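You operate a simulated robot arm through the tools that you are given. There is no shell and no other tool. Be economical: measure what you need, move in short steps, check, and stop when the job is done.

You are at the controls of a simulated robot arm. One attempt, no reset.

TASK
Take the yellow nozzle and leave it on the back strip of the steel bench. Then put the round purple brush on the top of the deck stand away on the shelf of the belt rack. Then put the round white brush in the drain basket. Do these in the order given. Set down upright: yellow nozzle, round purple brush.

Only the result counts: the job must be done as asked and must still hold three seconds after the hand-in. Knocking over, shifting, dropping, spilling or breaking anything else fails it.

THE ROBOT
A 7-joint arm with a fingered hand on a trunk, on a base that drives. Base frame: it is fixed to the floor where the robot stands at the start and does not move with it; the origin is under the middle of the robot, x ahead of it, y to its left, z up. Readings come in m, degrees, newtons and seconds.
With the tool pointing down near the work surface it reaches from about 0.36 to 0.84 m from the robot's upright axis, wherever it stands. Its first joint turns from -115.0 to 115.0 degrees. Places, roughly: back strip of the steel bench [0.9, 2.6, 0.9]; round purple brush (4x4x10 cm) [0.8, 0.3, 0.8]; round white brush (4x4x10 cm) [0.5, 2.4, 0.9]; shelf of the belt rack [0.6, 1.2, 0.6]. Payload 5 kg.
Tool frame: the origin (TCP) lies between the finger pads and is the grasp point; the fingertips stand 0.032 m ahead of it; z points along the fingers, y is the line along which they close. Largest opening 0.16 m; the body of the gripper starts 0.089 m behind the TCP. The gripper is a hand of 4 fingers: y runs from the thumb to the fingers, the wrist lies at [0, 0, -0.267] in the tool frame.
Orientation is told as [roll, pitch, yaw] about the base's x, y, z axes, in that order, counted from this pose: with the fingers straight down and closing along the base's y, the tool's x points along the base's -x, its y along +y and its z along -z.

THE INTERFACE
- The arm moves only by the tool jog_arm. Its argument "rows" is a list of rows, each a list of 6 numbers: the shift along the tool's x, y, z in units of 20 mm (1.0 is 20 mm), then the turn, a rotation vector about the tool's x, y, z in units of 5 degrees (1.0 is 5 degrees). In form: [[dx, dy, dz, ax, ay, az], ...]. A call has 1 to 12 rows; each row shifts and turns the commanded pose from where the row before left it, along the tool's axes as they then stand. A call with a number of a shift or a turn outside -1 to 1 is refused whole. Rows are played at 5 a second. More than 0.05 m and 8.6 degrees between two rows, and nothing of the call is played. Where a pose cannot be reached the arm comes as near as it can. A force on the tool above 40 N (or 10 N above the force at the start of the call, whichever is more), or a blocked arm, ends the call early, and 0.2 s more pass. In this call time passes only in rows, and 0.2 s behind the last. It gives the time, the measured TCP pose, the force on the tool (base axes), the opening and the grip force at its end, in the units of the frame above (readings bear some noise), with the torque about the TCP (base axes, N m) and any sound that the robot's microphone picked up.
- Cameras (640 x 400 px; columns grow to the right, rows downward): "scene" is now at [0.0071, 0.1328, 1.6853]; the picture's right is [-0.30, -0.95, 0.00], its down [-0.80, 0.25, -0.55] and it looks along [0.52, -0.16, -0.84] (base axes); focal length 267 px, centre (320, 200). "wrist" rides on the gripper at [0.08, -0.004, -0.114] in the tool frame; the picture's right is [0.05, 1.00, 0.00], its down [-0.82, 0.04, -0.58] and it looks along [-0.58, 0.03, 0.82] (tool axes); focal length 265 px, centre (320, 200). There is no depth. A picture from a camera that has moved, and an enlarged one, comes with that camera's place and axes in the base frame and with its lens.
- snapshot(camera): a new picture of that camera. The clock stands still meanwhile.
- slide_trunk(by): slides the trunk up (or, below 0, down) by that many m; the arm and the scene camera ride with it, the base frame stays. It gives what a move gives, with no picture.
- roll_base(legs): drives the robot by 1 to 6 legs, each [ahead, turn to the left] in m and degrees, along the robot's own axes; the way and the turn of a leg run together, so that a leg with both is an arc; at most 1.5 m and 180 degrees a leg. The arm and the cameras ride along, it lands a little off, and it stops where it bumps. It gives what a move gives.
- move_fingers(finger1, finger2, finger3, thumb_bend): sets how far each is bent, from 0 (flat) to 1 (curled in); at 0.3 the hand is open as for a grip, at 0.7 the pads meet at the TCP. One left out holds its place. A second passes; each finger stops where it meets its share of the squeeze, and holds until it gets a number again. It is the only way to open and close the hand. It gives what a move gives, with no picture; readings hold the bend of each and the force on the fingers (four entries, about 0 where the hand has none), thumb and palm.
- head_to(pan, tilt): turns the head with the scene camera to pan (to the left, within 155 degrees either way) and tilt (down, from -29 to 69), counted from straight ahead of the robot. It gives what a move gives.
- zoom(camera, box): a new picture of the part [left, top, right, bottom] of that camera's present view, enlarged. The clock stands still meanwhile.
- job_done(): hands the job in; it is judged then, once.

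Go step by step. Nothing tells you exact positions but the pictures and the camera data: compare them with the known pose of the tool, close in by small moves and look again before you grip or let go. The budget is 165 turns and 128 pictures, counting those below and the enlarged ones. Unless the task says otherwise, let go and move clear before handing in.

The tools are called after ">>>" as name(argument=value, ...) on one line, values as JSON. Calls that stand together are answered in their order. jog_arm: Moves the arm, as the interface text tells. Its arguments: {"type":"object","properties":{"rows":{"type":"array"}},"required":["rows"]} The other tools are called the same way: slide_trunk (by) slides the trunk up or down; move_fingers (finger1, finger2, finger3, thumb_bend) moves the fingers one by one; roll_base (legs) drives the base; head_to (pan, tilt) turns the head that bears the scene camera; snapshot (camera) takes a picture; zoom (camera, box) takes an enlarged picture of a part of a camera's view; job_done () hands the job in.

At the start:

```text
time: 0.0
position: [0.4782, -0.0314, 1.2034]
ee_rot: [0.0, 0.0, 0.1]
wrist_force: [0.5, 0.0, -0.1]
torque: [0.02, -0.02, 0.03]
gripper_width: 0.1597
finger_force: 0.0
shape: jaw
bend: [0.3, 0.3, 0.3, 0.3]
finger forces: [0.1, 0.1, 0.0, 0.0, 0.1, 0.0]
trunk travel left (down, up): [-0.825, 0.165]
robot x, y, heading: [0.0033, -0.0002, 0.1]
head pan, tilt: [-17.3, 56.7]
```

scene: 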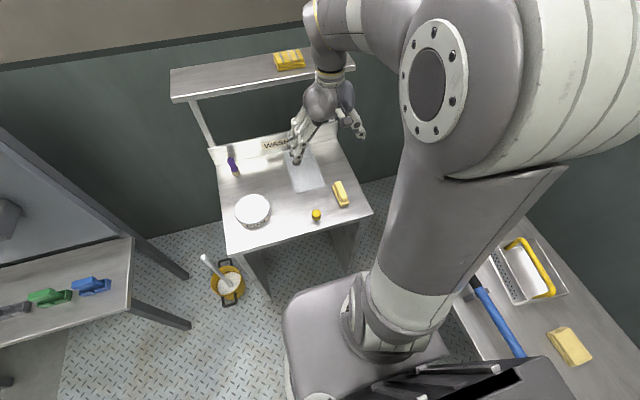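
wrist: 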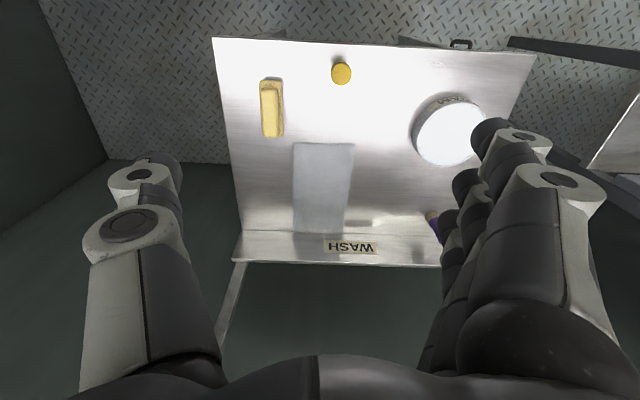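

I see a small yellow cylinder (probably the nozzle) near (0.48, 0.0, 0.82) and the purple brush at the back left of the stand. I'll look closer and look around to the left.

>>> zoom(camera="scene", box=[200, 120, 400, 245])

>>> head_to(pan=60, tilt=40)

>>> snapshot(camera="scene")

>>> zoom(camera="wrist", box=[220, 30, 540, 230])

```text
3.20 times, centred on (300, 182) of scene
camera zoom: at [0.0071, 0.1328, 1.6853], right [-0.3, -0.95, 0.0], down [-0.8, 0.25, -0.55], along [0.52, -0.16, -0.84], focal length 853 px, centre (384, 256)
```

zoom: 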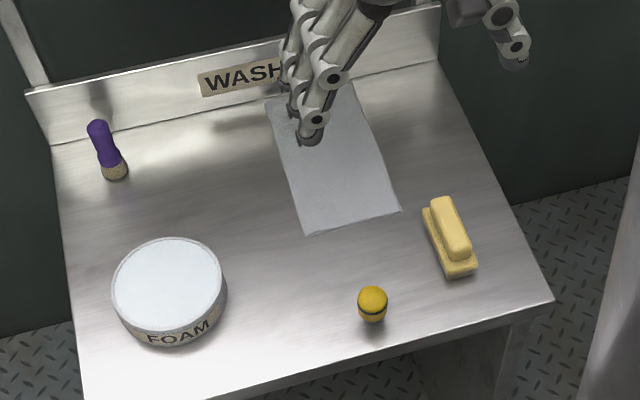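

```text
time: 1.5
position: [0.4806, -0.0321, 1.2041]
ee_rot: [0.0, 0.0, -0.1]
wrist_force: [0.7, -0.6, 0.3]
torque: [0.01, 0.0, -0.02]
gripper_width: 0.1596
finger_force: 0.1
shape: jaw
bend: [0.3, 0.3, 0.3, 0.3]
finger forces: [0.0, 0.0, 0.0, 0.0, 0.0, 0.1]
trunk travel left (down, up): [-0.825, 0.165]
robot x, y, heading: [0.0004, 0.0001, 0.0]
head pan, tilt: [60.0, 40.0]
```

```text
124 pictures are left
camera scene: at [-0.0175, 0.2273, 1.7081], right [0.87, -0.5, 0.0], down [-0.32, -0.56, -0.77], along [0.38, 0.66, -0.64], focal length 267 px, centre (320, 200)
```

scene: 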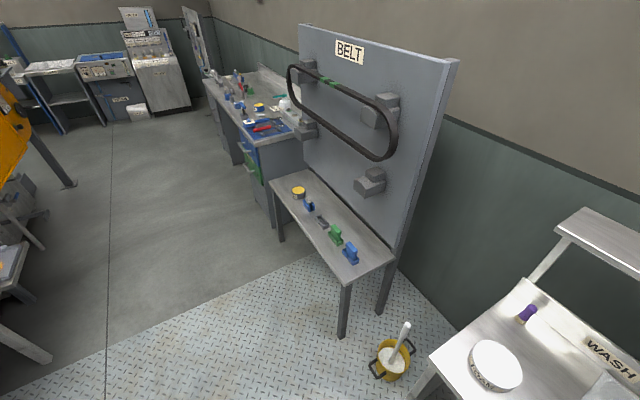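

```text
2.00 times, centred on (380, 130) of wrist
camera zoom: at [0.3992, -0.0356, 1.3173], right [-0.05, 1.0, 0.0], down [0.82, 0.04, 0.58], along [0.58, 0.03, -0.82], focal length 531 px, centre (200, 340)
```

zoom: 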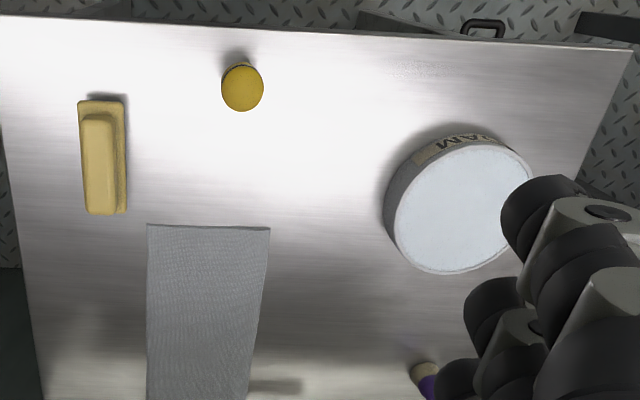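

The belt rack stands left with a low shelf, and the steel bench is beyond it. I'll zoom on both, and on the yellow candidates.

>>> zoom(camera="scene", box=[190, 50, 320, 150])

>>> zoom(camera="scene", box=[260, 150, 420, 270])

```text
4.00 times, centred on (255, 100) of scene
camera zoom: at [-0.0175, 0.2273, 1.7081], right [0.87, -0.5, 0.0], down [-0.32, -0.56, -0.77], along [0.38, 0.66, -0.64], focal length 1066 px, centre (580, 600)
```

zoom: 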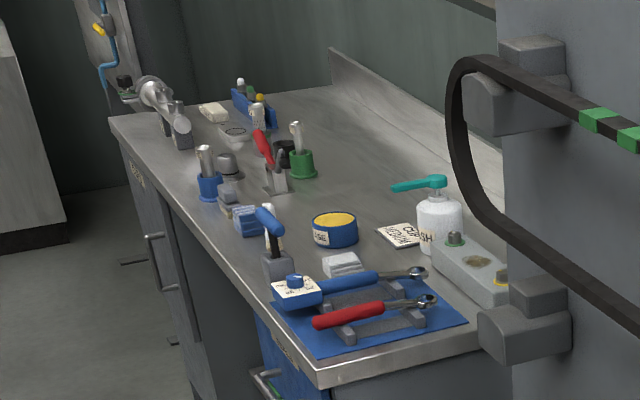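

```text
3.33 times, centred on (340, 210) of scene
camera zoom: at [-0.0175, 0.2273, 1.7081], right [0.87, -0.5, 0.0], down [-0.32, -0.56, -0.77], along [0.38, 0.66, -0.64], focal length 889 px, centre (253, 167)
```

zoom: 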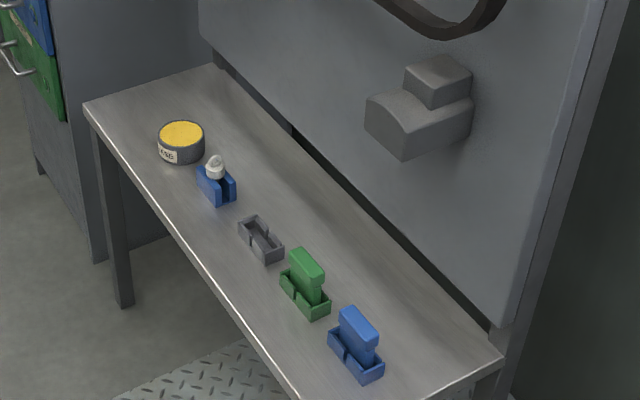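

I need to survey the rest of the room for the nozzle and the drain basket.

>>> head_to(pan=-75, tilt=50)

>>> snapshot(camera="scene")

>>> head_to(pan=-140, tilt=35)

>>> snapshot(camera="scene")

>>> head_to(pan=130, tilt=35)

>>> snapshot(camera="scene")

>>> head_to(pan=0, tilt=40)

>>> snapshot(camera="scene")

```text
time: 3.7
position: [0.4805, -0.0319, 1.2045]
ee_rot: [0.0, 0.0, 0.0]
wrist_force: [-0.3, 0.0, 0.3]
torque: [-0.03, 0.01, -0.03]
gripper_width: 0.1599
finger_force: 0.1
shape: jaw
bend: [0.3, 0.3, 0.3, 0.3]
finger forces: [0.1, 0.0, 0.1, 0.0, 0.0, 0.0]
trunk travel left (down, up): [-0.825, 0.165]
robot x, y, heading: [0.0001, 0.0014, 0.1]
head pan, tilt: [-75.0, 50.0]
```

```text
120 pictures are left
camera scene: at [-0.0401, 0.0794, 1.6939], right [-0.97, -0.26, 0.0], down [-0.2, 0.74, -0.64], along [0.17, -0.62, -0.77], focal length 267 px, centre (320, 200)
```

scene: 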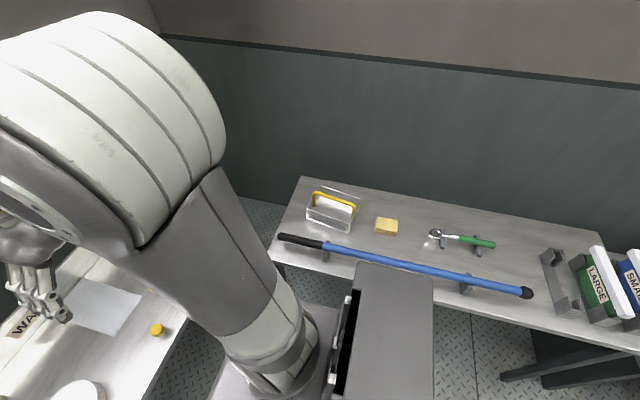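

```text
time: 5.0
position: [0.4792, -0.0309, 1.2036]
ee_rot: [0.0, 0.0, 0.1]
wrist_force: [0.6, 0.2, 0.6]
torque: [0.01, 0.04, 0.03]
gripper_width: 0.1598
finger_force: 0.1
shape: jaw
bend: [0.3, 0.3, 0.3, 0.3]
finger forces: [0.1, 0.0, 0.0, 0.0, 0.0, 0.0]
trunk travel left (down, up): [-0.825, 0.165]
robot x, y, heading: [-0.0032, 0.0011, 0.0]
head pan, tilt: [-140.0, 35.0]
```

```text
119 pictures are left
camera scene: at [-0.1274, 0.0971, 1.7157], right [-0.64, 0.77, 0.0], down [0.44, 0.37, -0.82], along [-0.63, -0.53, -0.57], focal length 267 px, centre (320, 200)
```

scene: 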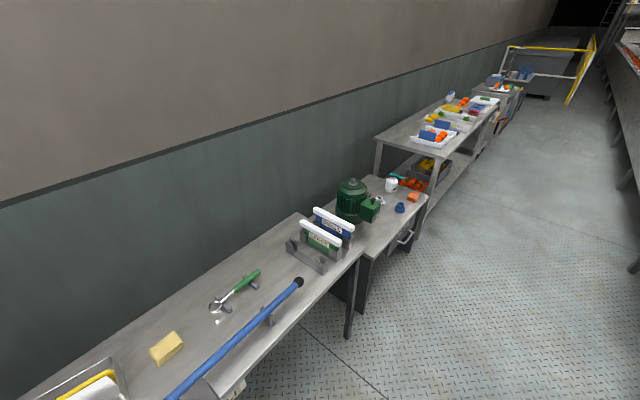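

```text
time: 8.8
position: [0.4795, -0.0323, 1.2037]
ee_rot: [-0.1, 0.0, 0.0]
wrist_force: [-0.3, 0.4, 0.8]
torque: [-0.02, -0.02, 0.01]
gripper_width: 0.16
finger_force: 0.1
shape: jaw
bend: [0.3, 0.3, 0.3, 0.3]
finger forces: [0.0, 0.0, 0.0, 0.0, 0.0, 0.1]
trunk travel left (down, up): [-0.825, 0.165]
robot x, y, heading: [-0.0006, -0.0004, -0.0]
head pan, tilt: [130.0, 35.0]
```

```text
118 pictures are left
camera scene: at [-0.1166, 0.2212, 1.7157], right [0.77, 0.64, 0.0], down [0.37, -0.44, -0.82], along [-0.53, 0.63, -0.57], focal length 267 px, centre (320, 200)
```

scene: 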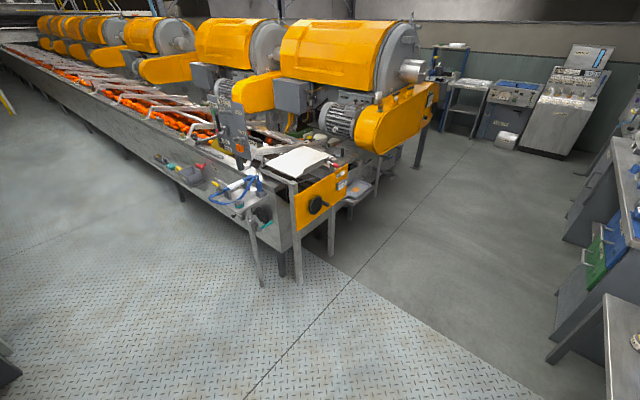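

```text
time: 10.9
position: [0.4802, -0.0324, 1.2042]
ee_rot: [0.0, -0.1, 0.0]
wrist_force: [-1.4, -0.3, 0.6]
torque: [-0.01, 0.02, -0.01]
gripper_width: 0.1599
finger_force: 0.1
shape: jaw
bend: [0.3, 0.3, 0.3, 0.3]
finger forces: [0.1, 0.1, 0.1, 0.1, 0.0, 0.0]
trunk travel left (down, up): [-0.825, 0.165]
robot x, y, heading: [-0.0015, 0.0027, -0.1]
head pan, tilt: [0.0, 40.0]
```

```text
117 pictures are left
camera scene: at [0.025, 0.1538, 1.7081], right [0.0, -1.0, 0.0], down [-0.64, 0.0, -0.77], along [0.77, 0.0, -0.64], focal length 267 px, centre (320, 200)
```

scene: 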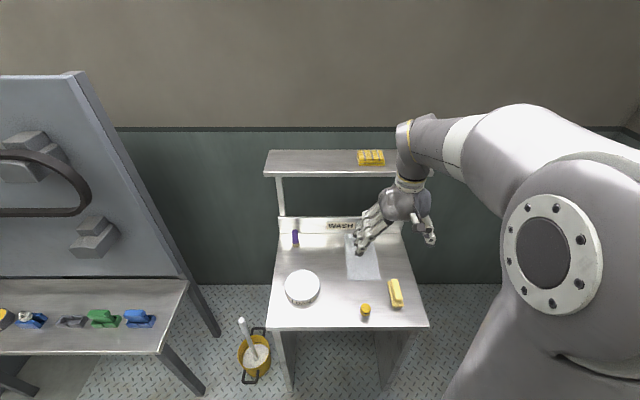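

Two candidates found: a yellow cap-like cylinder on the stand, and a perforated basket on the right-hand bench. Zooming for detail.

>>> zoom(camera="scene", box=[340, 270, 420, 330])

>>> head_to(pan=-75, tilt=50)

>>> zoom(camera="scene", box=[270, 170, 430, 270])

>>> zoom(camera="scene", box=[120, 300, 200, 350])

```text
6.67 times, centred on (380, 300) of scene
camera zoom: at [0.025, 0.1538, 1.7081], right [0.0, -1.0, 0.0], down [-0.64, 0.0, -0.77], along [0.77, 0.0, -0.64], focal length 1777 px, centre (-80, -467)
```

zoom: 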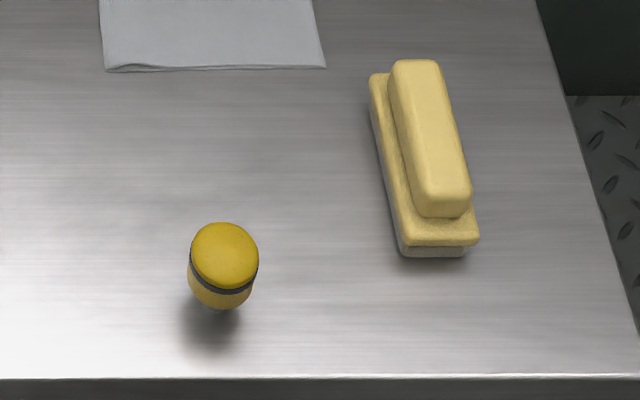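

```text
time: 12.3
position: [0.479, -0.0321, 1.2041]
ee_rot: [0.0, 0.0, -0.1]
wrist_force: [-0.4, 0.9, 0.2]
torque: [0.0, -0.01, -0.02]
gripper_width: 0.1598
finger_force: 0.1
shape: jaw
bend: [0.3, 0.3, 0.3, 0.3]
finger forces: [0.0, 0.0, 0.0, 0.0, 0.0, 0.0]
trunk travel left (down, up): [-0.825, 0.165]
robot x, y, heading: [-0.0029, 0.0, 0.0]
head pan, tilt: [-75.0, 50.0]
```

```text
4.00 times, centred on (350, 220) of scene
camera zoom: at [-0.04, 0.0794, 1.6939], right [-0.97, -0.26, 0.0], down [-0.2, 0.74, -0.64], along [0.17, -0.62, -0.77], focal length 1066 px, centre (200, 120)
```

zoom: 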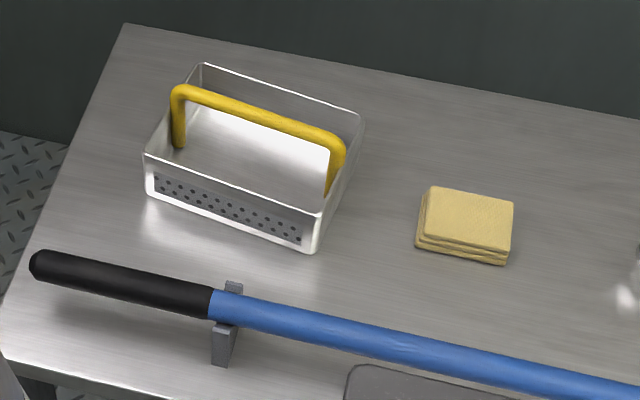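

```text
8.00 times, centred on (160, 325) of scene
camera zoom: at [-0.04, 0.0794, 1.6939], right [-0.97, -0.26, 0.0], down [-0.2, 0.74, -0.64], along [0.17, -0.62, -0.77], focal length 2133 px, centre (1600, -800)
```

zoom: 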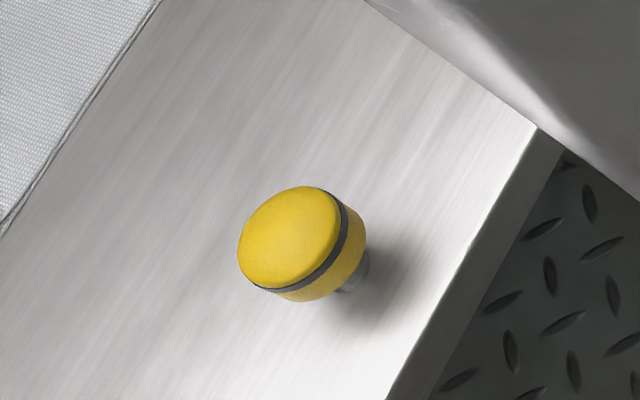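

The yellow nozzle (cap on a stem) is near (0.48, 0.00), and the drain basket is on the right bench near (0.08, -0.58). I'll go above the nozzle and look with the wrist camera.

>>> jog_arm(rows=[[0, 0.3, 1, 0, 0, 0], [0, 0.3, 1, 0, 0, 0], [0, 0.3, 1, 0, 0, 0], [0, 0.3, 1, 0, 0, 0], [0, 0.4, 1, 0, 0, 0], [0, 0, 1, 0, 0, 0], [0, 0, 1, 0, 0, 0], [0, 0, 1, 0, 0, 0], [0, 0, 1, 0, 0, 0], [0, 0, 1, 0, 0, 0], [0, 0, 0.5, 0, 0, 0]])

>>> snapshot(camera="wrist")

>>> head_to(pan=-10, tilt=50)

>>> snapshot(camera="scene")

```text
time: 14.8
position: [0.4796, 0.0002, 0.9924]
ee_rot: [0.0, 0.1, -0.1]
wrist_force: [-0.5, -0.2, 0.0]
torque: [0.02, 0.03, 0.03]
gripper_width: 0.1598
finger_force: 0.1
shape: jaw
bend: [0.3, 0.3, 0.3, 0.3]
finger forces: [0.0, 0.0, 0.0, 0.0, 0.0, 0.1]
trunk travel left (down, up): [-0.825, 0.165]
robot x, y, heading: [0.0002, 0.0007, -0.0]
head pan, tilt: [-75.0, 50.0]
```

```text
113 pictures are left
camera wrist: at [0.3991, -0.0037, 1.1078], right [-0.05, 1.0, 0.0], down [0.82, 0.04, 0.58], along [0.58, 0.03, -0.82], focal length 265 px, centre (320, 200)
```

wrist: 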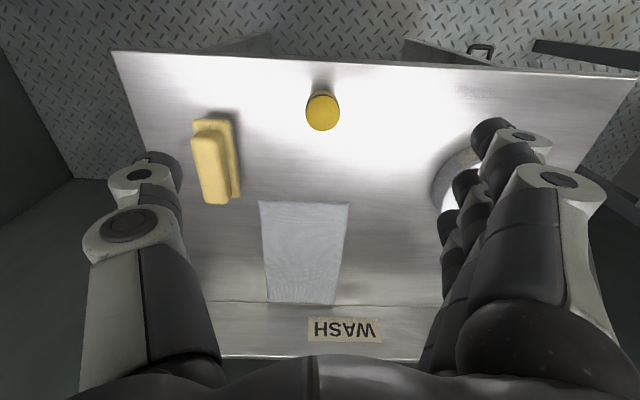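

```text
time: 16.1
position: [0.4792, -0.0, 0.9957]
ee_rot: [0.0, 0.0, -0.1]
wrist_force: [-0.3, 0.0, -1.6]
torque: [0.02, -0.01, -0.03]
gripper_width: 0.16
finger_force: 0.0
shape: jaw
bend: [0.3, 0.3, 0.3, 0.3]
finger forces: [0.0, 0.0, 0.0, 0.0, 0.1, 0.0]
trunk travel left (down, up): [-0.825, 0.165]
robot x, y, heading: [0.0005, -0.0026, -0.1]
head pan, tilt: [-10.0, 50.0]
```

```text
112 pictures are left
camera scene: at [0.0158, 0.1403, 1.6939], right [-0.17, -0.98, 0.0], down [-0.75, 0.13, -0.64], along [0.63, -0.11, -0.77], focal length 267 px, centre (320, 200)
```

scene: 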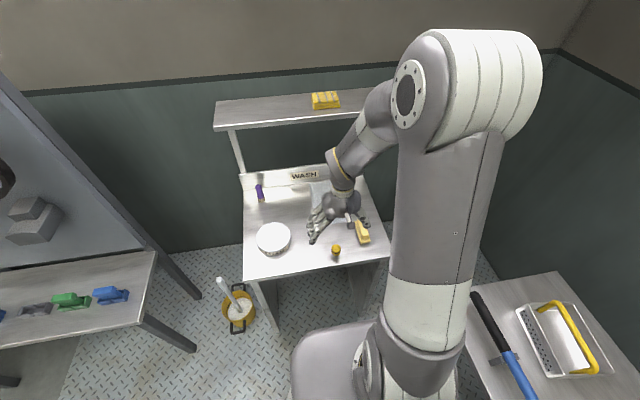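

Nozzle is about 3.4 cm wide, 5.5 cm tall, right under the TCP. I'll descend and check.

>>> jog_arm(rows=[[0, 0.1, 1, 0, 0, 0], [0, 0, 1, 0, 0, 0], [0, 0, 1, 0, 0, 0], [0, 0, 1, 0, 0, 0], [0, 0, 1, 0, 0, 0], [0, 0, 0.5, 0, 0, 0]])

>>> snapshot(camera="wrist")

>>> zoom(camera="scene", box=[280, 190, 400, 270])

```text
time: 17.5
position: [0.4791, 0.0025, 0.8852]
ee_rot: [0.0, 0.1, 0.0]
wrist_force: [0.1, 0.4, -0.3]
torque: [0.01, -0.02, 0.0]
gripper_width: 0.1599
finger_force: 0.0
shape: jaw
bend: [0.3, 0.3, 0.3, 0.3]
finger forces: [0.0, 0.1, 0.1, 0.0, 0.1, 0.0]
trunk travel left (down, up): [-0.825, 0.165]
robot x, y, heading: [-0.001, -0.0017, -0.1]
head pan, tilt: [-10.0, 50.0]
```

```text
111 pictures are left
camera wrist: at [0.399, -0.002, 0.9987], right [-0.05, 1.0, 0.0], down [0.82, 0.04, 0.58], along [0.58, 0.03, -0.82], focal length 265 px, centre (320, 200)
```

wrist: 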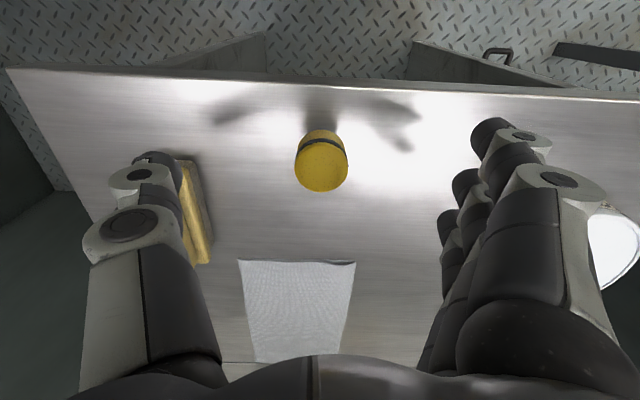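

```text
5.00 times, centred on (340, 230) of scene
camera zoom: at [0.016, 0.1403, 1.694], right [-0.17, -0.98, 0.0], down [-0.75, 0.13, -0.64], along [0.63, -0.11, -0.77], focal length 1333 px, centre (220, 50)
```

zoom: 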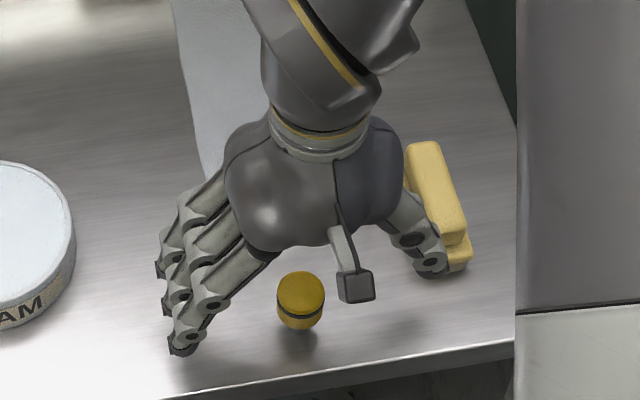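

Aligned. The sponge sits near the thumb, so I'll pre-bend before descending.

>>> move_fingers(finger1=0.42, finger2=0.42, finger3=0.42, thumb_bend=0.45)

>>> jog_arm(rows=[[0, 0, 1, 0, 0, 0], [0, 0, 1, 0, 0, 0], [0, 0, 0.35, 0, 0, 0]])

>>> snapshot(camera="wrist")

>>> zoom(camera="scene", box=[280, 190, 400, 270])

```text
time: 18.5
position: [0.4792, 0.0017, 0.8859]
ee_rot: [0.0, 0.0, 0.0]
wrist_force: [-0.2, 0.8, 0.3]
torque: [-0.01, 0.01, 0.01]
gripper_width: 0.1182
finger_force: 0.0
shape: fingers
bend: [0.42, 0.42, 0.42, 0.45]
finger forces: [0.0, 0.1, 0.0, 0.0, 0.1, 0.1]
trunk travel left (down, up): [-0.825, 0.165]
robot x, y, heading: [0.0005, -0.0052, -0.1]
head pan, tilt: [-10.0, 50.0]
```

```text
time: 19.3
position: [0.4797, 0.0038, 0.8389]
ee_rot: [-0.1, -0.1, 0.0]
wrist_force: [0.1, 0.6, 6.6]
torque: [-0.43, 0.01, 0.02]
gripper_width: 0.1183
finger_force: 3.2
shape: fingers
bend: [0.42, 0.42, 0.42, 0.45]
finger forces: [0.0, 0.0, 0.1, 0.0, 6.6, 0.1]
trunk travel left (down, up): [-0.825, 0.165]
robot x, y, heading: [0.0016, -0.0024, -0.1]
head pan, tilt: [-10.0, 50.0]
```

```text
109 pictures are left
camera wrist: at [0.3988, -0.0008, 0.9522], right [-0.05, 1.0, 0.0], down [0.81, 0.04, 0.58], along [0.58, 0.03, -0.82], focal length 265 px, centre (320, 200)
```

wrist: 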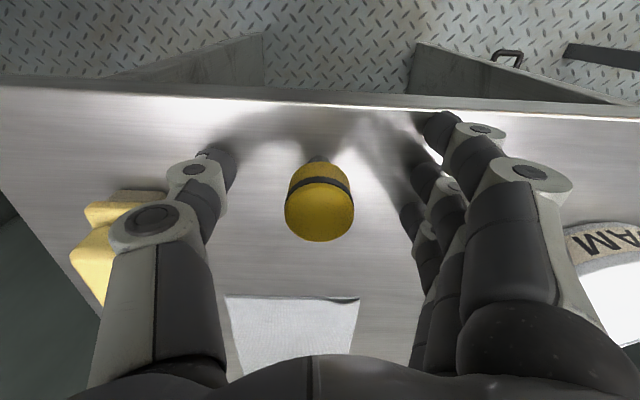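

```text
5.00 times, centred on (340, 230) of scene
camera zoom: at [0.0151, 0.1406, 1.6941], right [-0.17, -0.98, 0.0], down [-0.75, 0.13, -0.64], along [0.63, -0.11, -0.77], focal length 1333 px, centre (220, 50)
```

zoom: 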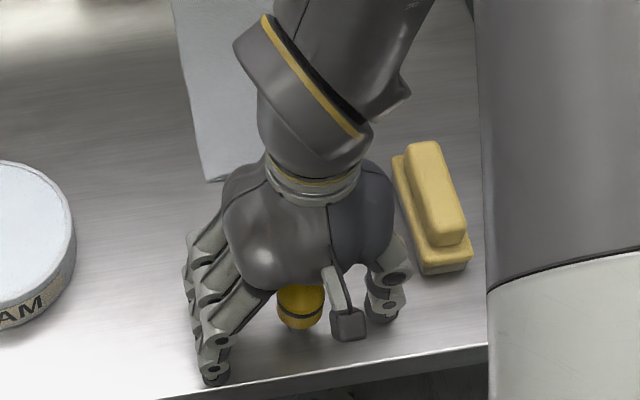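

The thumb tip is touching the table, so I'll lift about 8 mm and then close gently.

>>> jog_arm(rows=[[0, 0, -0.4, 0, 0, 0]])

>>> move_fingers(finger1=0.55, finger2=0.55, finger3=0.55, thumb_bend=0.55)

>>> snapshot(camera="wrist")

```text
time: 19.7
position: [0.4783, 0.0016, 0.8473]
ee_rot: [-0.1, -0.1, 0.0]
wrist_force: [-1.0, 1.4, 0.1]
torque: [0.01, -0.02, 0.01]
gripper_width: 0.118
finger_force: 0.0
shape: fingers
bend: [0.42, 0.42, 0.42, 0.45]
finger forces: [0.1, 0.1, 0.1, 0.1, 0.0, 0.0]
trunk travel left (down, up): [-0.825, 0.165]
robot x, y, heading: [0.0012, -0.0025, 0.2]
head pan, tilt: [-10.0, 50.0]
```

```text
time: 20.7
position: [0.4784, 0.0012, 0.8461]
ee_rot: [0.0, 0.1, 0.0]
wrist_force: [0.2, -0.7, 0.0]
torque: [-0.03, 0.05, -0.01]
gripper_width: 0.0727
finger_force: 0.1
shape: fingers
bend: [0.55, 0.55, 0.55, 0.55]
finger forces: [0.1, 0.0, 0.1, 0.1, 0.0, 0.1]
trunk travel left (down, up): [-0.825, 0.165]
robot x, y, heading: [0.0035, 0.0005, 0.2]
head pan, tilt: [-10.0, 50.0]
```

```text
107 pictures are left
camera wrist: at [0.3984, -0.0015, 0.9596], right [-0.05, 1.0, 0.0], down [0.82, 0.04, 0.58], along [0.58, 0.03, -0.82], focal length 265 px, centre (320, 200)
```

wrist: 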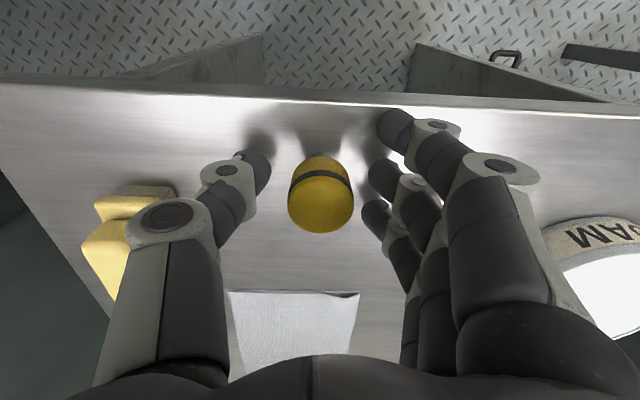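

Well-centred. Closing further.

>>> move_fingers(finger1=0.64, finger2=0.66, finger3=0.64, thumb_bend=0.66)

>>> snapshot(camera="wrist")

```text
time: 21.7
position: [0.4793, 0.0023, 0.8467]
ee_rot: [0.0, 0.0, 0.0]
wrist_force: [0.6, -0.1, 0.2]
torque: [-0.01, 0.0, -0.02]
gripper_width: 0.0395
finger_force: 2.1
shape: fingers
bend: [0.64, 0.64, 0.64, 0.65]
finger forces: [0.0, 2.0, 0.1, 0.0, 2.3, 0.0]
trunk travel left (down, up): [-0.825, 0.165]
robot x, y, heading: [0.0016, -0.0001, 0.1]
head pan, tilt: [-10.0, 50.0]
```

```text
106 pictures are left
camera wrist: at [0.3985, -0.0015, 0.9596], right [-0.05, 1.0, 0.0], down [0.82, 0.04, 0.58], along [0.58, 0.03, -0.82], focal length 265 px, centre (320, 200)
```

wrist: 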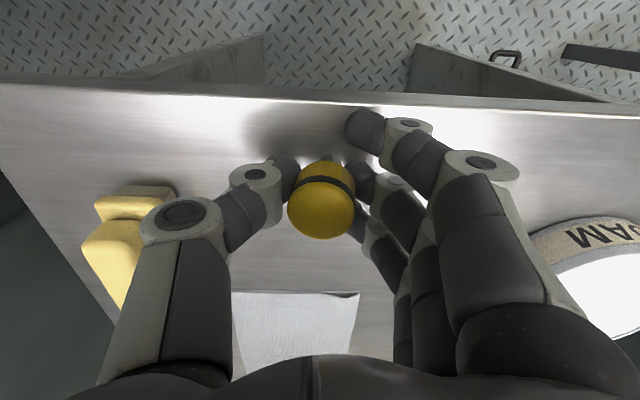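

Contact made; squeeze more firmly and lift a little.

>>> move_fingers(finger1=0.7, finger2=0.75, finger3=0.7, thumb_bend=0.75)

>>> jog_arm(rows=[[0, 0, -0.5, 0, 0, 0], [0, 0, -1, 0, 0, 0], [0, 0, -1, 0, 0, 0]])

>>> snapshot(camera="wrist")

>>> zoom(camera="scene", box=[280, 190, 400, 270])

```text
time: 22.7
position: [0.4787, 0.0023, 0.8471]
ee_rot: [0.0, -0.1, 0.0]
wrist_force: [0.3, -0.2, -0.5]
torque: [0.02, 0.01, 0.0]
gripper_width: 0.0215
finger_force: 8.8
shape: fingers
bend: [0.7, 0.66, 0.7, 0.73]
finger forces: [0.0, 8.0, 0.0, 0.0, 8.0, 0.0]
trunk travel left (down, up): [-0.825, 0.165]
robot x, y, heading: [0.0, -0.0037, -0.0]
head pan, tilt: [-10.0, 50.0]
```

```text
time: 23.5
position: [0.478, 0.0023, 0.8952]
ee_rot: [0.1, 0.0, 0.1]
wrist_force: [-0.6, 0.2, -0.4]
torque: [-0.01, 0.02, 0.03]
gripper_width: 0.0214
finger_force: 8.2
shape: fingers
bend: [0.7, 0.66, 0.7, 0.73]
finger forces: [0.0, 8.0, 0.0, 0.0, 8.1, 0.1]
trunk travel left (down, up): [-0.825, 0.165]
robot x, y, heading: [-0.0007, -0.0049, -0.4]
head pan, tilt: [-10.0, 50.0]
```

```text
105 pictures are left
camera wrist: at [0.3982, -0.0011, 1.0083], right [-0.05, 1.0, 0.0], down [0.82, 0.04, 0.58], along [0.58, 0.03, -0.82], focal length 265 px, centre (320, 200)
```

wrist: 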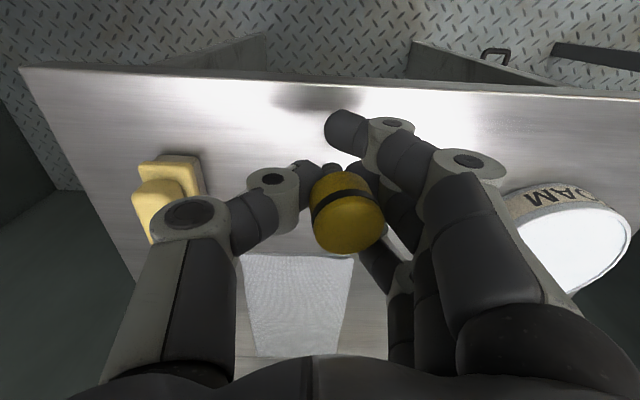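

```text
5.00 times, centred on (340, 230) of scene
camera zoom: at [0.0154, 0.1403, 1.6939], right [-0.17, -0.98, 0.0], down [-0.75, 0.13, -0.64], along [0.63, -0.11, -0.77], focal length 1333 px, centre (220, 50)
```

zoom: 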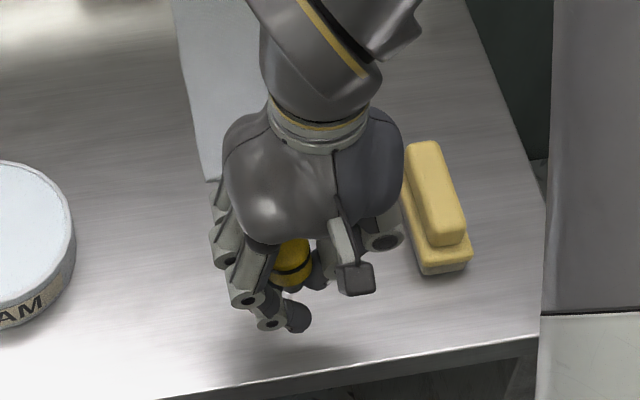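

Nozzle is held but tilted toward the fingers because the thumb over-travelled. I'll lower it nearly to the table and rebalance.

>>> jog_arm(rows=[[0, 0, 1, 0, 0, 0], [0, 0, 1, 0, 0, 0], [0, 0, 0.2, 0, 0, 0]])

>>> move_fingers(finger2=0.75, thumb_bend=0.67)

>>> snapshot(camera="wrist")

```text
time: 24.3
position: [0.4795, 0.0015, 0.8505]
ee_rot: [0.0, 0.0, 0.0]
wrist_force: [0.0, -0.1, -0.8]
torque: [-0.01, -0.01, -0.02]
gripper_width: 0.0218
finger_force: 8.3
shape: fingers
bend: [0.7, 0.66, 0.7, 0.73]
finger forces: [0.0, 8.0, 0.0, 0.1, 8.1, 0.0]
trunk travel left (down, up): [-0.825, 0.165]
robot x, y, heading: [-0.002, 0.0007, 0.1]
head pan, tilt: [-10.0, 50.0]
```

```text
time: 25.3
position: [0.4798, 0.0022, 0.8503]
ee_rot: [0.0, -0.1, 0.0]
wrist_force: [0.0, -0.2, -0.4]
torque: [0.02, -0.01, 0.01]
gripper_width: 0.0294
finger_force: 4.9
shape: fingers
bend: [0.7, 0.7, 0.7, 0.66]
finger forces: [0.0, 5.1, 0.1, 0.0, 5.1, 0.1]
trunk travel left (down, up): [-0.825, 0.165]
robot x, y, heading: [-0.0011, 0.0039, 0.0]
head pan, tilt: [-10.0, 50.0]
```

```text
103 pictures are left
camera wrist: at [0.3989, -0.0012, 0.9642], right [-0.05, 1.0, 0.0], down [0.82, 0.04, 0.58], along [0.58, 0.03, -0.82], focal length 265 px, centre (320, 200)
```

wrist: 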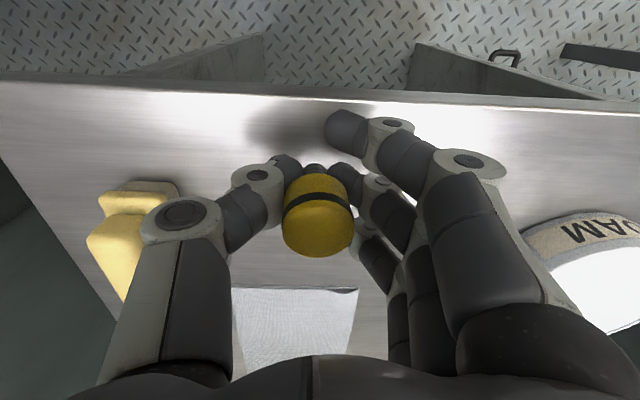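

Nozzle is now upright in the grip. I'll raise the arm to travel height, and look down at the base for clearances.

>>> jog_arm(rows=[[0, 0, -1, 0, 0, 0], [0, 0, -1, 0, 0, 0], [0, 0, -1, 0, 0, 0], [0, 0, -1, 0, 0, 0], [0, 0, -1, 0, 0, 0], [0, 0, -1, 0, 0, 0], [0, 0, -1, 0, 0, 0], [0, 0, -1, 0, 0, 0], [0, 0, -1, 0, 0, 0], [0, 0, -1, 0, 0, 0], [0, 0, -1, 0, 0, 0], [0, 0, -1, 0, 0, 0]])

>>> snapshot(camera="wrist")

>>> head_to(pan=-110, tilt=69)

>>> snapshot(camera="scene")

>>> head_to(pan=40, tilt=69)

>>> snapshot(camera="scene")

```text
time: 27.9
position: [0.4803, 0.0016, 1.0907]
ee_rot: [0.0, -0.1, -0.1]
wrist_force: [0.3, -0.2, -0.7]
torque: [0.01, 0.01, 0.03]
gripper_width: 0.0295
finger_force: 4.5
shape: fingers
bend: [0.7, 0.7, 0.7, 0.66]
finger forces: [0.1, 5.2, 0.1, 0.0, 5.0, 0.0]
trunk travel left (down, up): [-0.825, 0.165]
robot x, y, heading: [0.0009, 0.0033, 0.1]
head pan, tilt: [-10.0, 50.0]
```

```text
102 pictures are left
camera wrist: at [0.3994, -0.0018, 1.2049], right [-0.05, 1.0, 0.0], down [0.82, 0.04, 0.58], along [0.58, 0.03, -0.82], focal length 265 px, centre (320, 200)
```

wrist: 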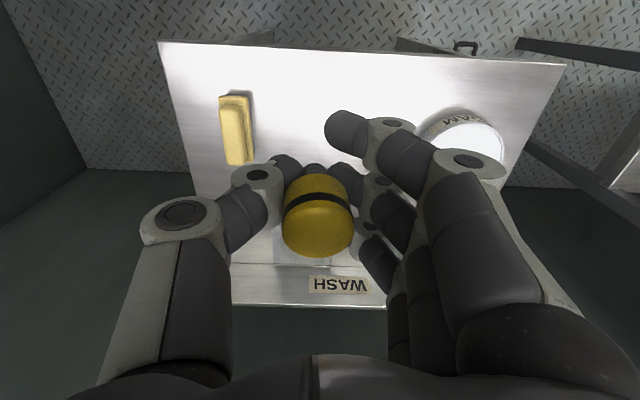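

```text
time: 29.7
position: [0.4797, 0.0017, 1.0909]
ee_rot: [0.1, -0.1, 0.0]
wrist_force: [-0.2, 0.0, -0.9]
torque: [0.02, 0.0, 0.04]
gripper_width: 0.0293
finger_force: 5.1
shape: fingers
bend: [0.7, 0.7, 0.7, 0.66]
finger forces: [0.1, 5.2, 0.1, 0.0, 5.1, 0.1]
trunk travel left (down, up): [-0.825, 0.165]
robot x, y, heading: [-0.0033, 0.0034, -0.2]
head pan, tilt: [-110.0, 68.8]
```

```text
101 pictures are left
camera scene: at [-0.0791, 0.1012, 1.672], right [-0.94, 0.34, 0.0], down [0.32, 0.88, -0.36], along [-0.12, -0.34, -0.93], focal length 267 px, centre (320, 200)
```

scene: 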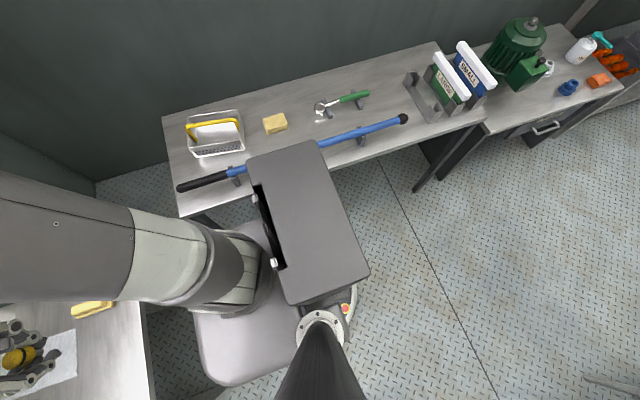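

```text
time: 32.0
position: [0.4811, 0.0008, 1.0907]
ee_rot: [0.0, 0.0, -0.1]
wrist_force: [-0.5, -0.1, -0.4]
torque: [-0.03, 0.02, 0.0]
gripper_width: 0.0295
finger_force: 5.2
shape: fingers
bend: [0.7, 0.7, 0.7, 0.66]
finger forces: [0.1, 5.2, 0.0, 0.1, 5.0, 0.0]
trunk travel left (down, up): [-0.825, 0.165]
robot x, y, heading: [-0.0028, 0.0022, 0.0]
head pan, tilt: [40.0, 68.8]
```

```text
100 pictures are left
camera scene: at [-0.0171, 0.1897, 1.672], right [0.64, -0.77, 0.0], down [-0.71, -0.6, -0.36], along [0.28, 0.23, -0.93], focal length 267 px, centre (320, 200)
```

scene: 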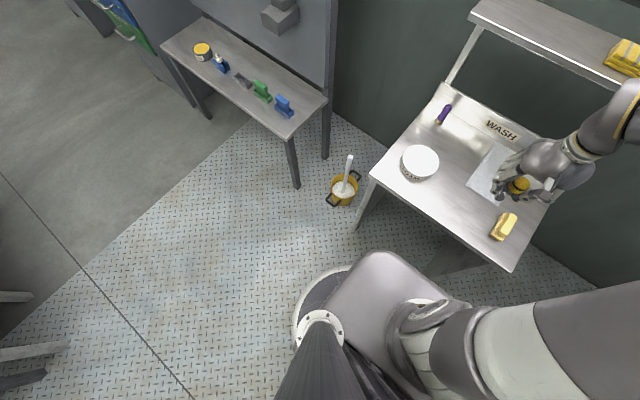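

Grip is stable. The round base can turn on the spot, but the backpack is close to the right bench, so I'll raise the trunk, back away in an arc, and then turn left.

>>> slide_trunk(by=0.16)

>>> roll_base(legs=[[-0.5, -30]])

>>> roll_base(legs=[[0, 108]])

>>> head_to(pan=0, tilt=35)

>>> snapshot(camera="scene")

```text
time: 33.9
position: [0.4805, 0.0013, 1.252]
ee_rot: [0.0, 0.0, 0.0]
wrist_force: [0.3, 0.8, -0.8]
torque: [-0.01, 0.06, -0.01]
gripper_width: 0.0298
finger_force: 5.3
shape: fingers
bend: [0.7, 0.7, 0.7, 0.66]
finger forces: [0.0, 5.3, 0.1, 0.0, 5.0, 0.0]
trunk travel left (down, up): [-0.985, 0.005]
robot x, y, heading: [-0.0003, 0.0006, -0.0]
head pan, tilt: [40.0, 68.8]
```

```text
time: 36.8
position: [-0.0624, -0.1096, 1.2506]
ee_rot: [-0.1, 0.0, -29.6]
wrist_force: [-0.4, 0.1, -0.8]
torque: [0.02, -0.05, 0.04]
gripper_width: 0.0297
finger_force: 4.7
shape: fingers
bend: [0.7, 0.7, 0.7, 0.66]
finger forces: [0.0, 5.3, 0.1, 0.0, 4.9, 0.0]
trunk travel left (down, up): [-0.985, 0.005]
robot x, y, heading: [-0.48, 0.124, -29.5]
head pan, tilt: [40.0, 68.8]
```

```text
time: 41.8
position: [-0.4022, 0.6004, 1.251]
ee_rot: [0.1, 0.0, 80.4]
wrist_force: [-0.4, -0.5, -0.7]
torque: [-0.04, 0.04, 0.0]
gripper_width: 0.0293
finger_force: 4.9
shape: fingers
bend: [0.7, 0.7, 0.7, 0.66]
finger forces: [0.0, 5.2, 0.0, 0.0, 5.0, 0.0]
trunk travel left (down, up): [-0.985, 0.005]
robot x, y, heading: [-0.4768, 0.1246, 80.5]
head pan, tilt: [40.0, 68.8]
```

```text
time: 42.9
position: [-0.4009, 0.5988, 1.251]
ee_rot: [0.0, 0.0, 80.4]
wrist_force: [0.6, 0.3, -0.5]
torque: [-0.01, 0.01, 0.0]
gripper_width: 0.0296
finger_force: 5.7
shape: fingers
bend: [0.7, 0.7, 0.7, 0.66]
finger forces: [0.0, 5.2, 0.0, 0.1, 5.1, 0.0]
trunk travel left (down, up): [-0.985, 0.005]
robot x, y, heading: [-0.4778, 0.1263, 80.9]
head pan, tilt: [0.0, 35.0]
```

```text
99 pictures are left
camera scene: at [-0.6304, 0.177, 1.8756], right [0.99, -0.17, 0.0], down [-0.09, -0.57, -0.82], along [0.14, 0.81, -0.57], focal length 267 px, centre (320, 200)
```

scene: 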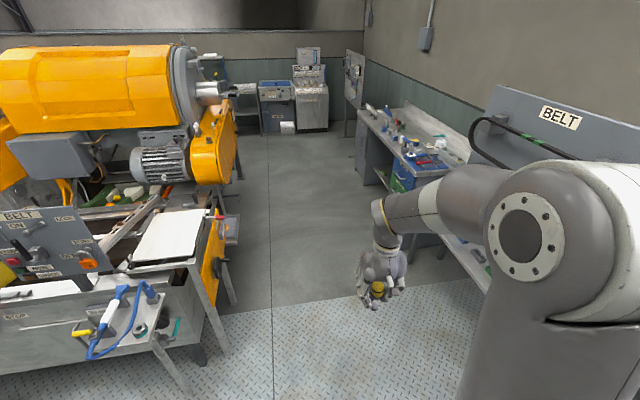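

The corridor is clear. Drive ahead toward the steel bench.

>>> roll_base(legs=[[1.2, 0], [1.15, 0]])

>>> head_to(pan=-70, tilt=45)

>>> snapshot(camera="scene")

```text
time: 54.5
position: [0.0248, 2.9382, 1.2512]
ee_rot: [0.0, 0.0, 79.0]
wrist_force: [0.7, -0.2, 0.3]
torque: [-0.02, -0.03, -0.04]
gripper_width: 0.0293
finger_force: 5.1
shape: fingers
bend: [0.7, 0.7, 0.7, 0.66]
finger forces: [0.0, 5.2, 0.0, 0.0, 5.2, 0.0]
trunk travel left (down, up): [-0.985, 0.005]
robot x, y, heading: [-0.0656, 2.465, 78.9]
head pan, tilt: [0.0, 35.0]
```

```text
time: 55.9
position: [0.0253, 2.9388, 1.2515]
ee_rot: [0.0, 0.0, 79.0]
wrist_force: [-0.2, -0.9, -0.3]
torque: [0.02, 0.02, 0.0]
gripper_width: 0.0294
finger_force: 5.3
shape: fingers
bend: [0.7, 0.7, 0.7, 0.66]
finger forces: [0.0, 5.3, 0.0, 0.0, 5.1, 0.1]
trunk travel left (down, up): [-0.985, 0.005]
robot x, y, heading: [-0.067, 2.4647, 79.0]
head pan, tilt: [-70.0, 45.0]
```

```text
98 pictures are left
camera scene: at [-0.1499, 2.4471, 1.8609], right [0.16, -0.99, 0.0], down [-0.7, -0.11, -0.71], along [0.7, 0.11, -0.71], focal length 267 px, centre (320, 200)
```

scene: 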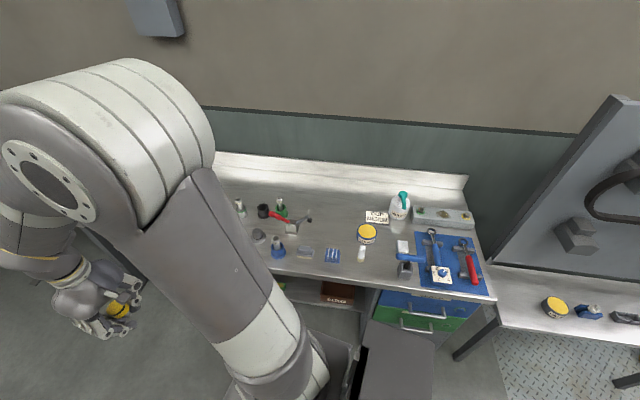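

The bench is in view, with the arm partially occluding it. Zooming to find the back strip and the white brush.

>>> zoom(camera="scene", box=[210, 140, 410, 280])

>>> zoom(camera="scene", box=[330, 160, 510, 290])

```text
2.86 times, centred on (310, 210) of scene
camera zoom: at [-0.1499, 2.4471, 1.8609], right [0.16, -0.99, 0.0], down [-0.7, -0.11, -0.71], along [0.7, 0.11, -0.71], focal length 762 px, centre (349, 171)
```

zoom: 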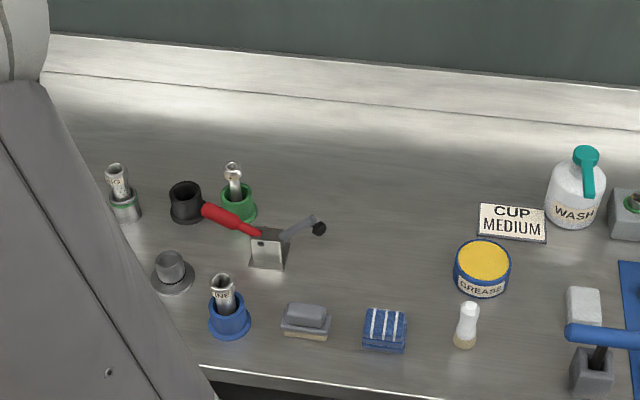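

```text
3.08 times, centred on (420, 225) of scene
camera zoom: at [-0.1499, 2.4471, 1.8609], right [0.16, -0.99, 0.0], down [-0.7, -0.11, -0.71], along [0.7, 0.11, -0.71], focal length 820 px, centre (12, 123)
```

zoom: 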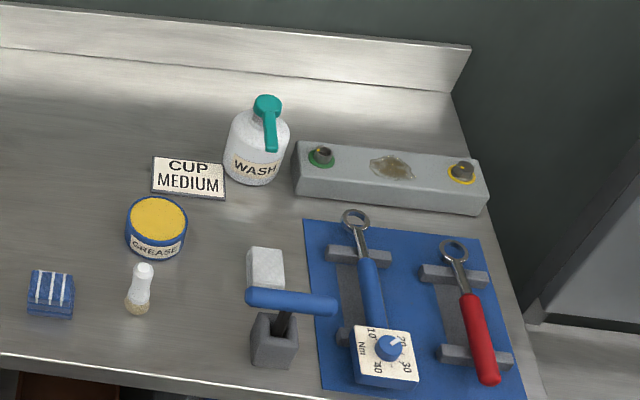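

White brush at about (0.475, 2.376); the back strip near (0.9, 2.6) is clear. I'll move up and turn to face the bench.

>>> roll_base(legs=[[0.13, 0], [0, -79]])

>>> head_to(pan=0, tilt=55)

>>> snapshot(camera="scene")

>>> snapshot(camera="wrist")

```text
time: 60.6
position: [0.4409, 2.59, 1.2521]
ee_rot: [0.0, 0.0, -0.9]
wrist_force: [-0.2, -0.1, 0.2]
torque: [-0.01, 0.02, 0.0]
gripper_width: 0.0296
finger_force: 5.4
shape: fingers
bend: [0.7, 0.7, 0.7, 0.66]
finger forces: [0.1, 5.1, 0.1, 0.0, 5.2, 0.0]
trunk travel left (down, up): [-0.985, 0.005]
robot x, y, heading: [-0.0393, 2.5939, -0.7]
head pan, tilt: [-70.0, 45.0]
```

```text
time: 62.1
position: [0.4402, 2.5904, 1.251]
ee_rot: [0.1, 0.1, -0.8]
wrist_force: [0.2, 0.0, -1.2]
torque: [0.01, -0.02, -0.01]
gripper_width: 0.0296
finger_force: 5.7
shape: fingers
bend: [0.7, 0.7, 0.7, 0.66]
finger forces: [0.0, 5.1, 0.0, 0.1, 5.1, 0.0]
trunk travel left (down, up): [-0.985, 0.005]
robot x, y, heading: [-0.0412, 2.5961, -0.8]
head pan, tilt: [0.0, 55.0]
```

```text
95 pictures are left
camera scene: at [-0.026, 2.7485, 1.8474], right [-0.01, -1.0, 0.0], down [-0.82, 0.01, -0.57], along [0.57, -0.01, -0.82], focal length 267 px, centre (320, 200)
```

scene: 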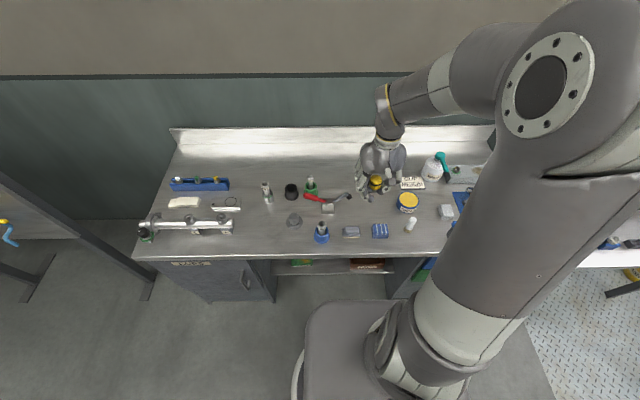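

```text
94 pictures are left
camera wrist: at [0.3597, 2.5877, 1.3644], right [-0.04, 1.0, 0.0], down [0.82, 0.03, 0.58], along [0.58, 0.02, -0.82], focal length 265 px, centre (320, 200)
```

wrist: 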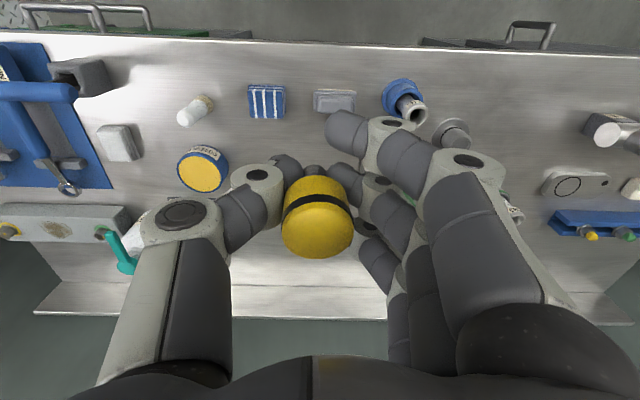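

The deck in front leaves little room to drive closer. I'll test the arm's forward reach at this height over the strip.

>>> jog_arm(rows=[[-1, 0, 0, 0, 0, 0], [-1, 0, 0, 0, 0, 0], [-1, 0, 0, 0, 0, 0], [-1, 0, 0, 0, 0, 0], [-1, 0, 0, 0, 0, 0], [-1, 0, 0, 0, 0, 0], [-1, 0, 0, 0, 0, 0], [-1, 0, 0, 0, 0, 0], [-1, 0, 0, 0, 0, 0], [-1, 0, 0, 0, 0, 0], [-1, 0, 0, 0, 0, 0], [-1, 0, 0, 0, 0, 0]])

>>> jog_arm(rows=[[-1, 0, 0, 0, 0, 0], [-1, 0, 0, 0, 0, 0], [-1, 0, 0, 0, 0, 0], [-1, 0, 0, 0, 0, 0], [-1, 0, 0, 0, 0, 0], [-1, 0, 0, 0, 0, 0], [-1, 0, 0, 0, 0, 0]])

>>> snapshot(camera="scene")

```text
time: 64.7
position: [0.6802, 2.587, 1.251]
ee_rot: [-0.1, 0.0, -0.8]
wrist_force: [-0.4, -0.6, -0.3]
torque: [0.01, 0.02, 0.01]
gripper_width: 0.0296
finger_force: 5.6
shape: fingers
bend: [0.7, 0.7, 0.7, 0.66]
finger forces: [0.0, 5.2, 0.1, 0.1, 5.2, 0.0]
trunk travel left (down, up): [-0.985, 0.005]
robot x, y, heading: [-0.0395, 2.5915, -0.8]
head pan, tilt: [0.0, 55.0]
```

```text
time: 66.3
position: [0.7894, 2.5841, 1.2519]
ee_rot: [-0.1, 0.1, -0.8]
wrist_force: [-0.5, 0.5, -1.1]
torque: [0.0, 0.01, 0.02]
gripper_width: 0.0297
finger_force: 5.1
shape: fingers
bend: [0.7, 0.71, 0.7, 0.66]
finger forces: [0.0, 5.0, 0.1, 0.0, 4.9, 0.0]
out of reach, approached as far as the arm can: row 6, 7
trunk travel left (down, up): [-0.985, 0.005]
robot x, y, heading: [-0.0416, 2.5942, -0.4]
head pan, tilt: [0.0, 55.0]
```

```text
93 pictures are left
camera scene: at [-0.0255, 2.7485, 1.8474], right [-0.01, -1.0, 0.0], down [-0.82, 0.01, -0.57], along [0.57, -0.01, -0.82], focal length 267 px, centre (320, 200)
```

scene: 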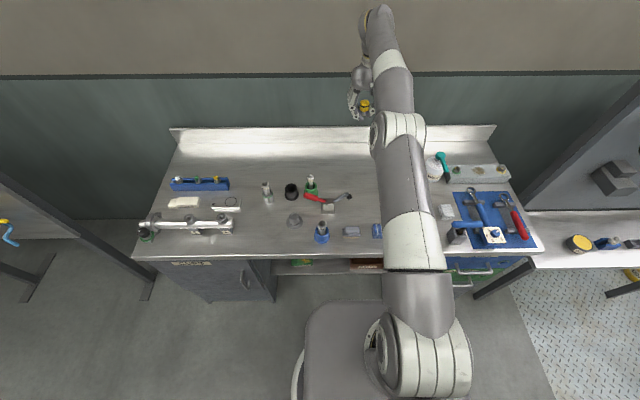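

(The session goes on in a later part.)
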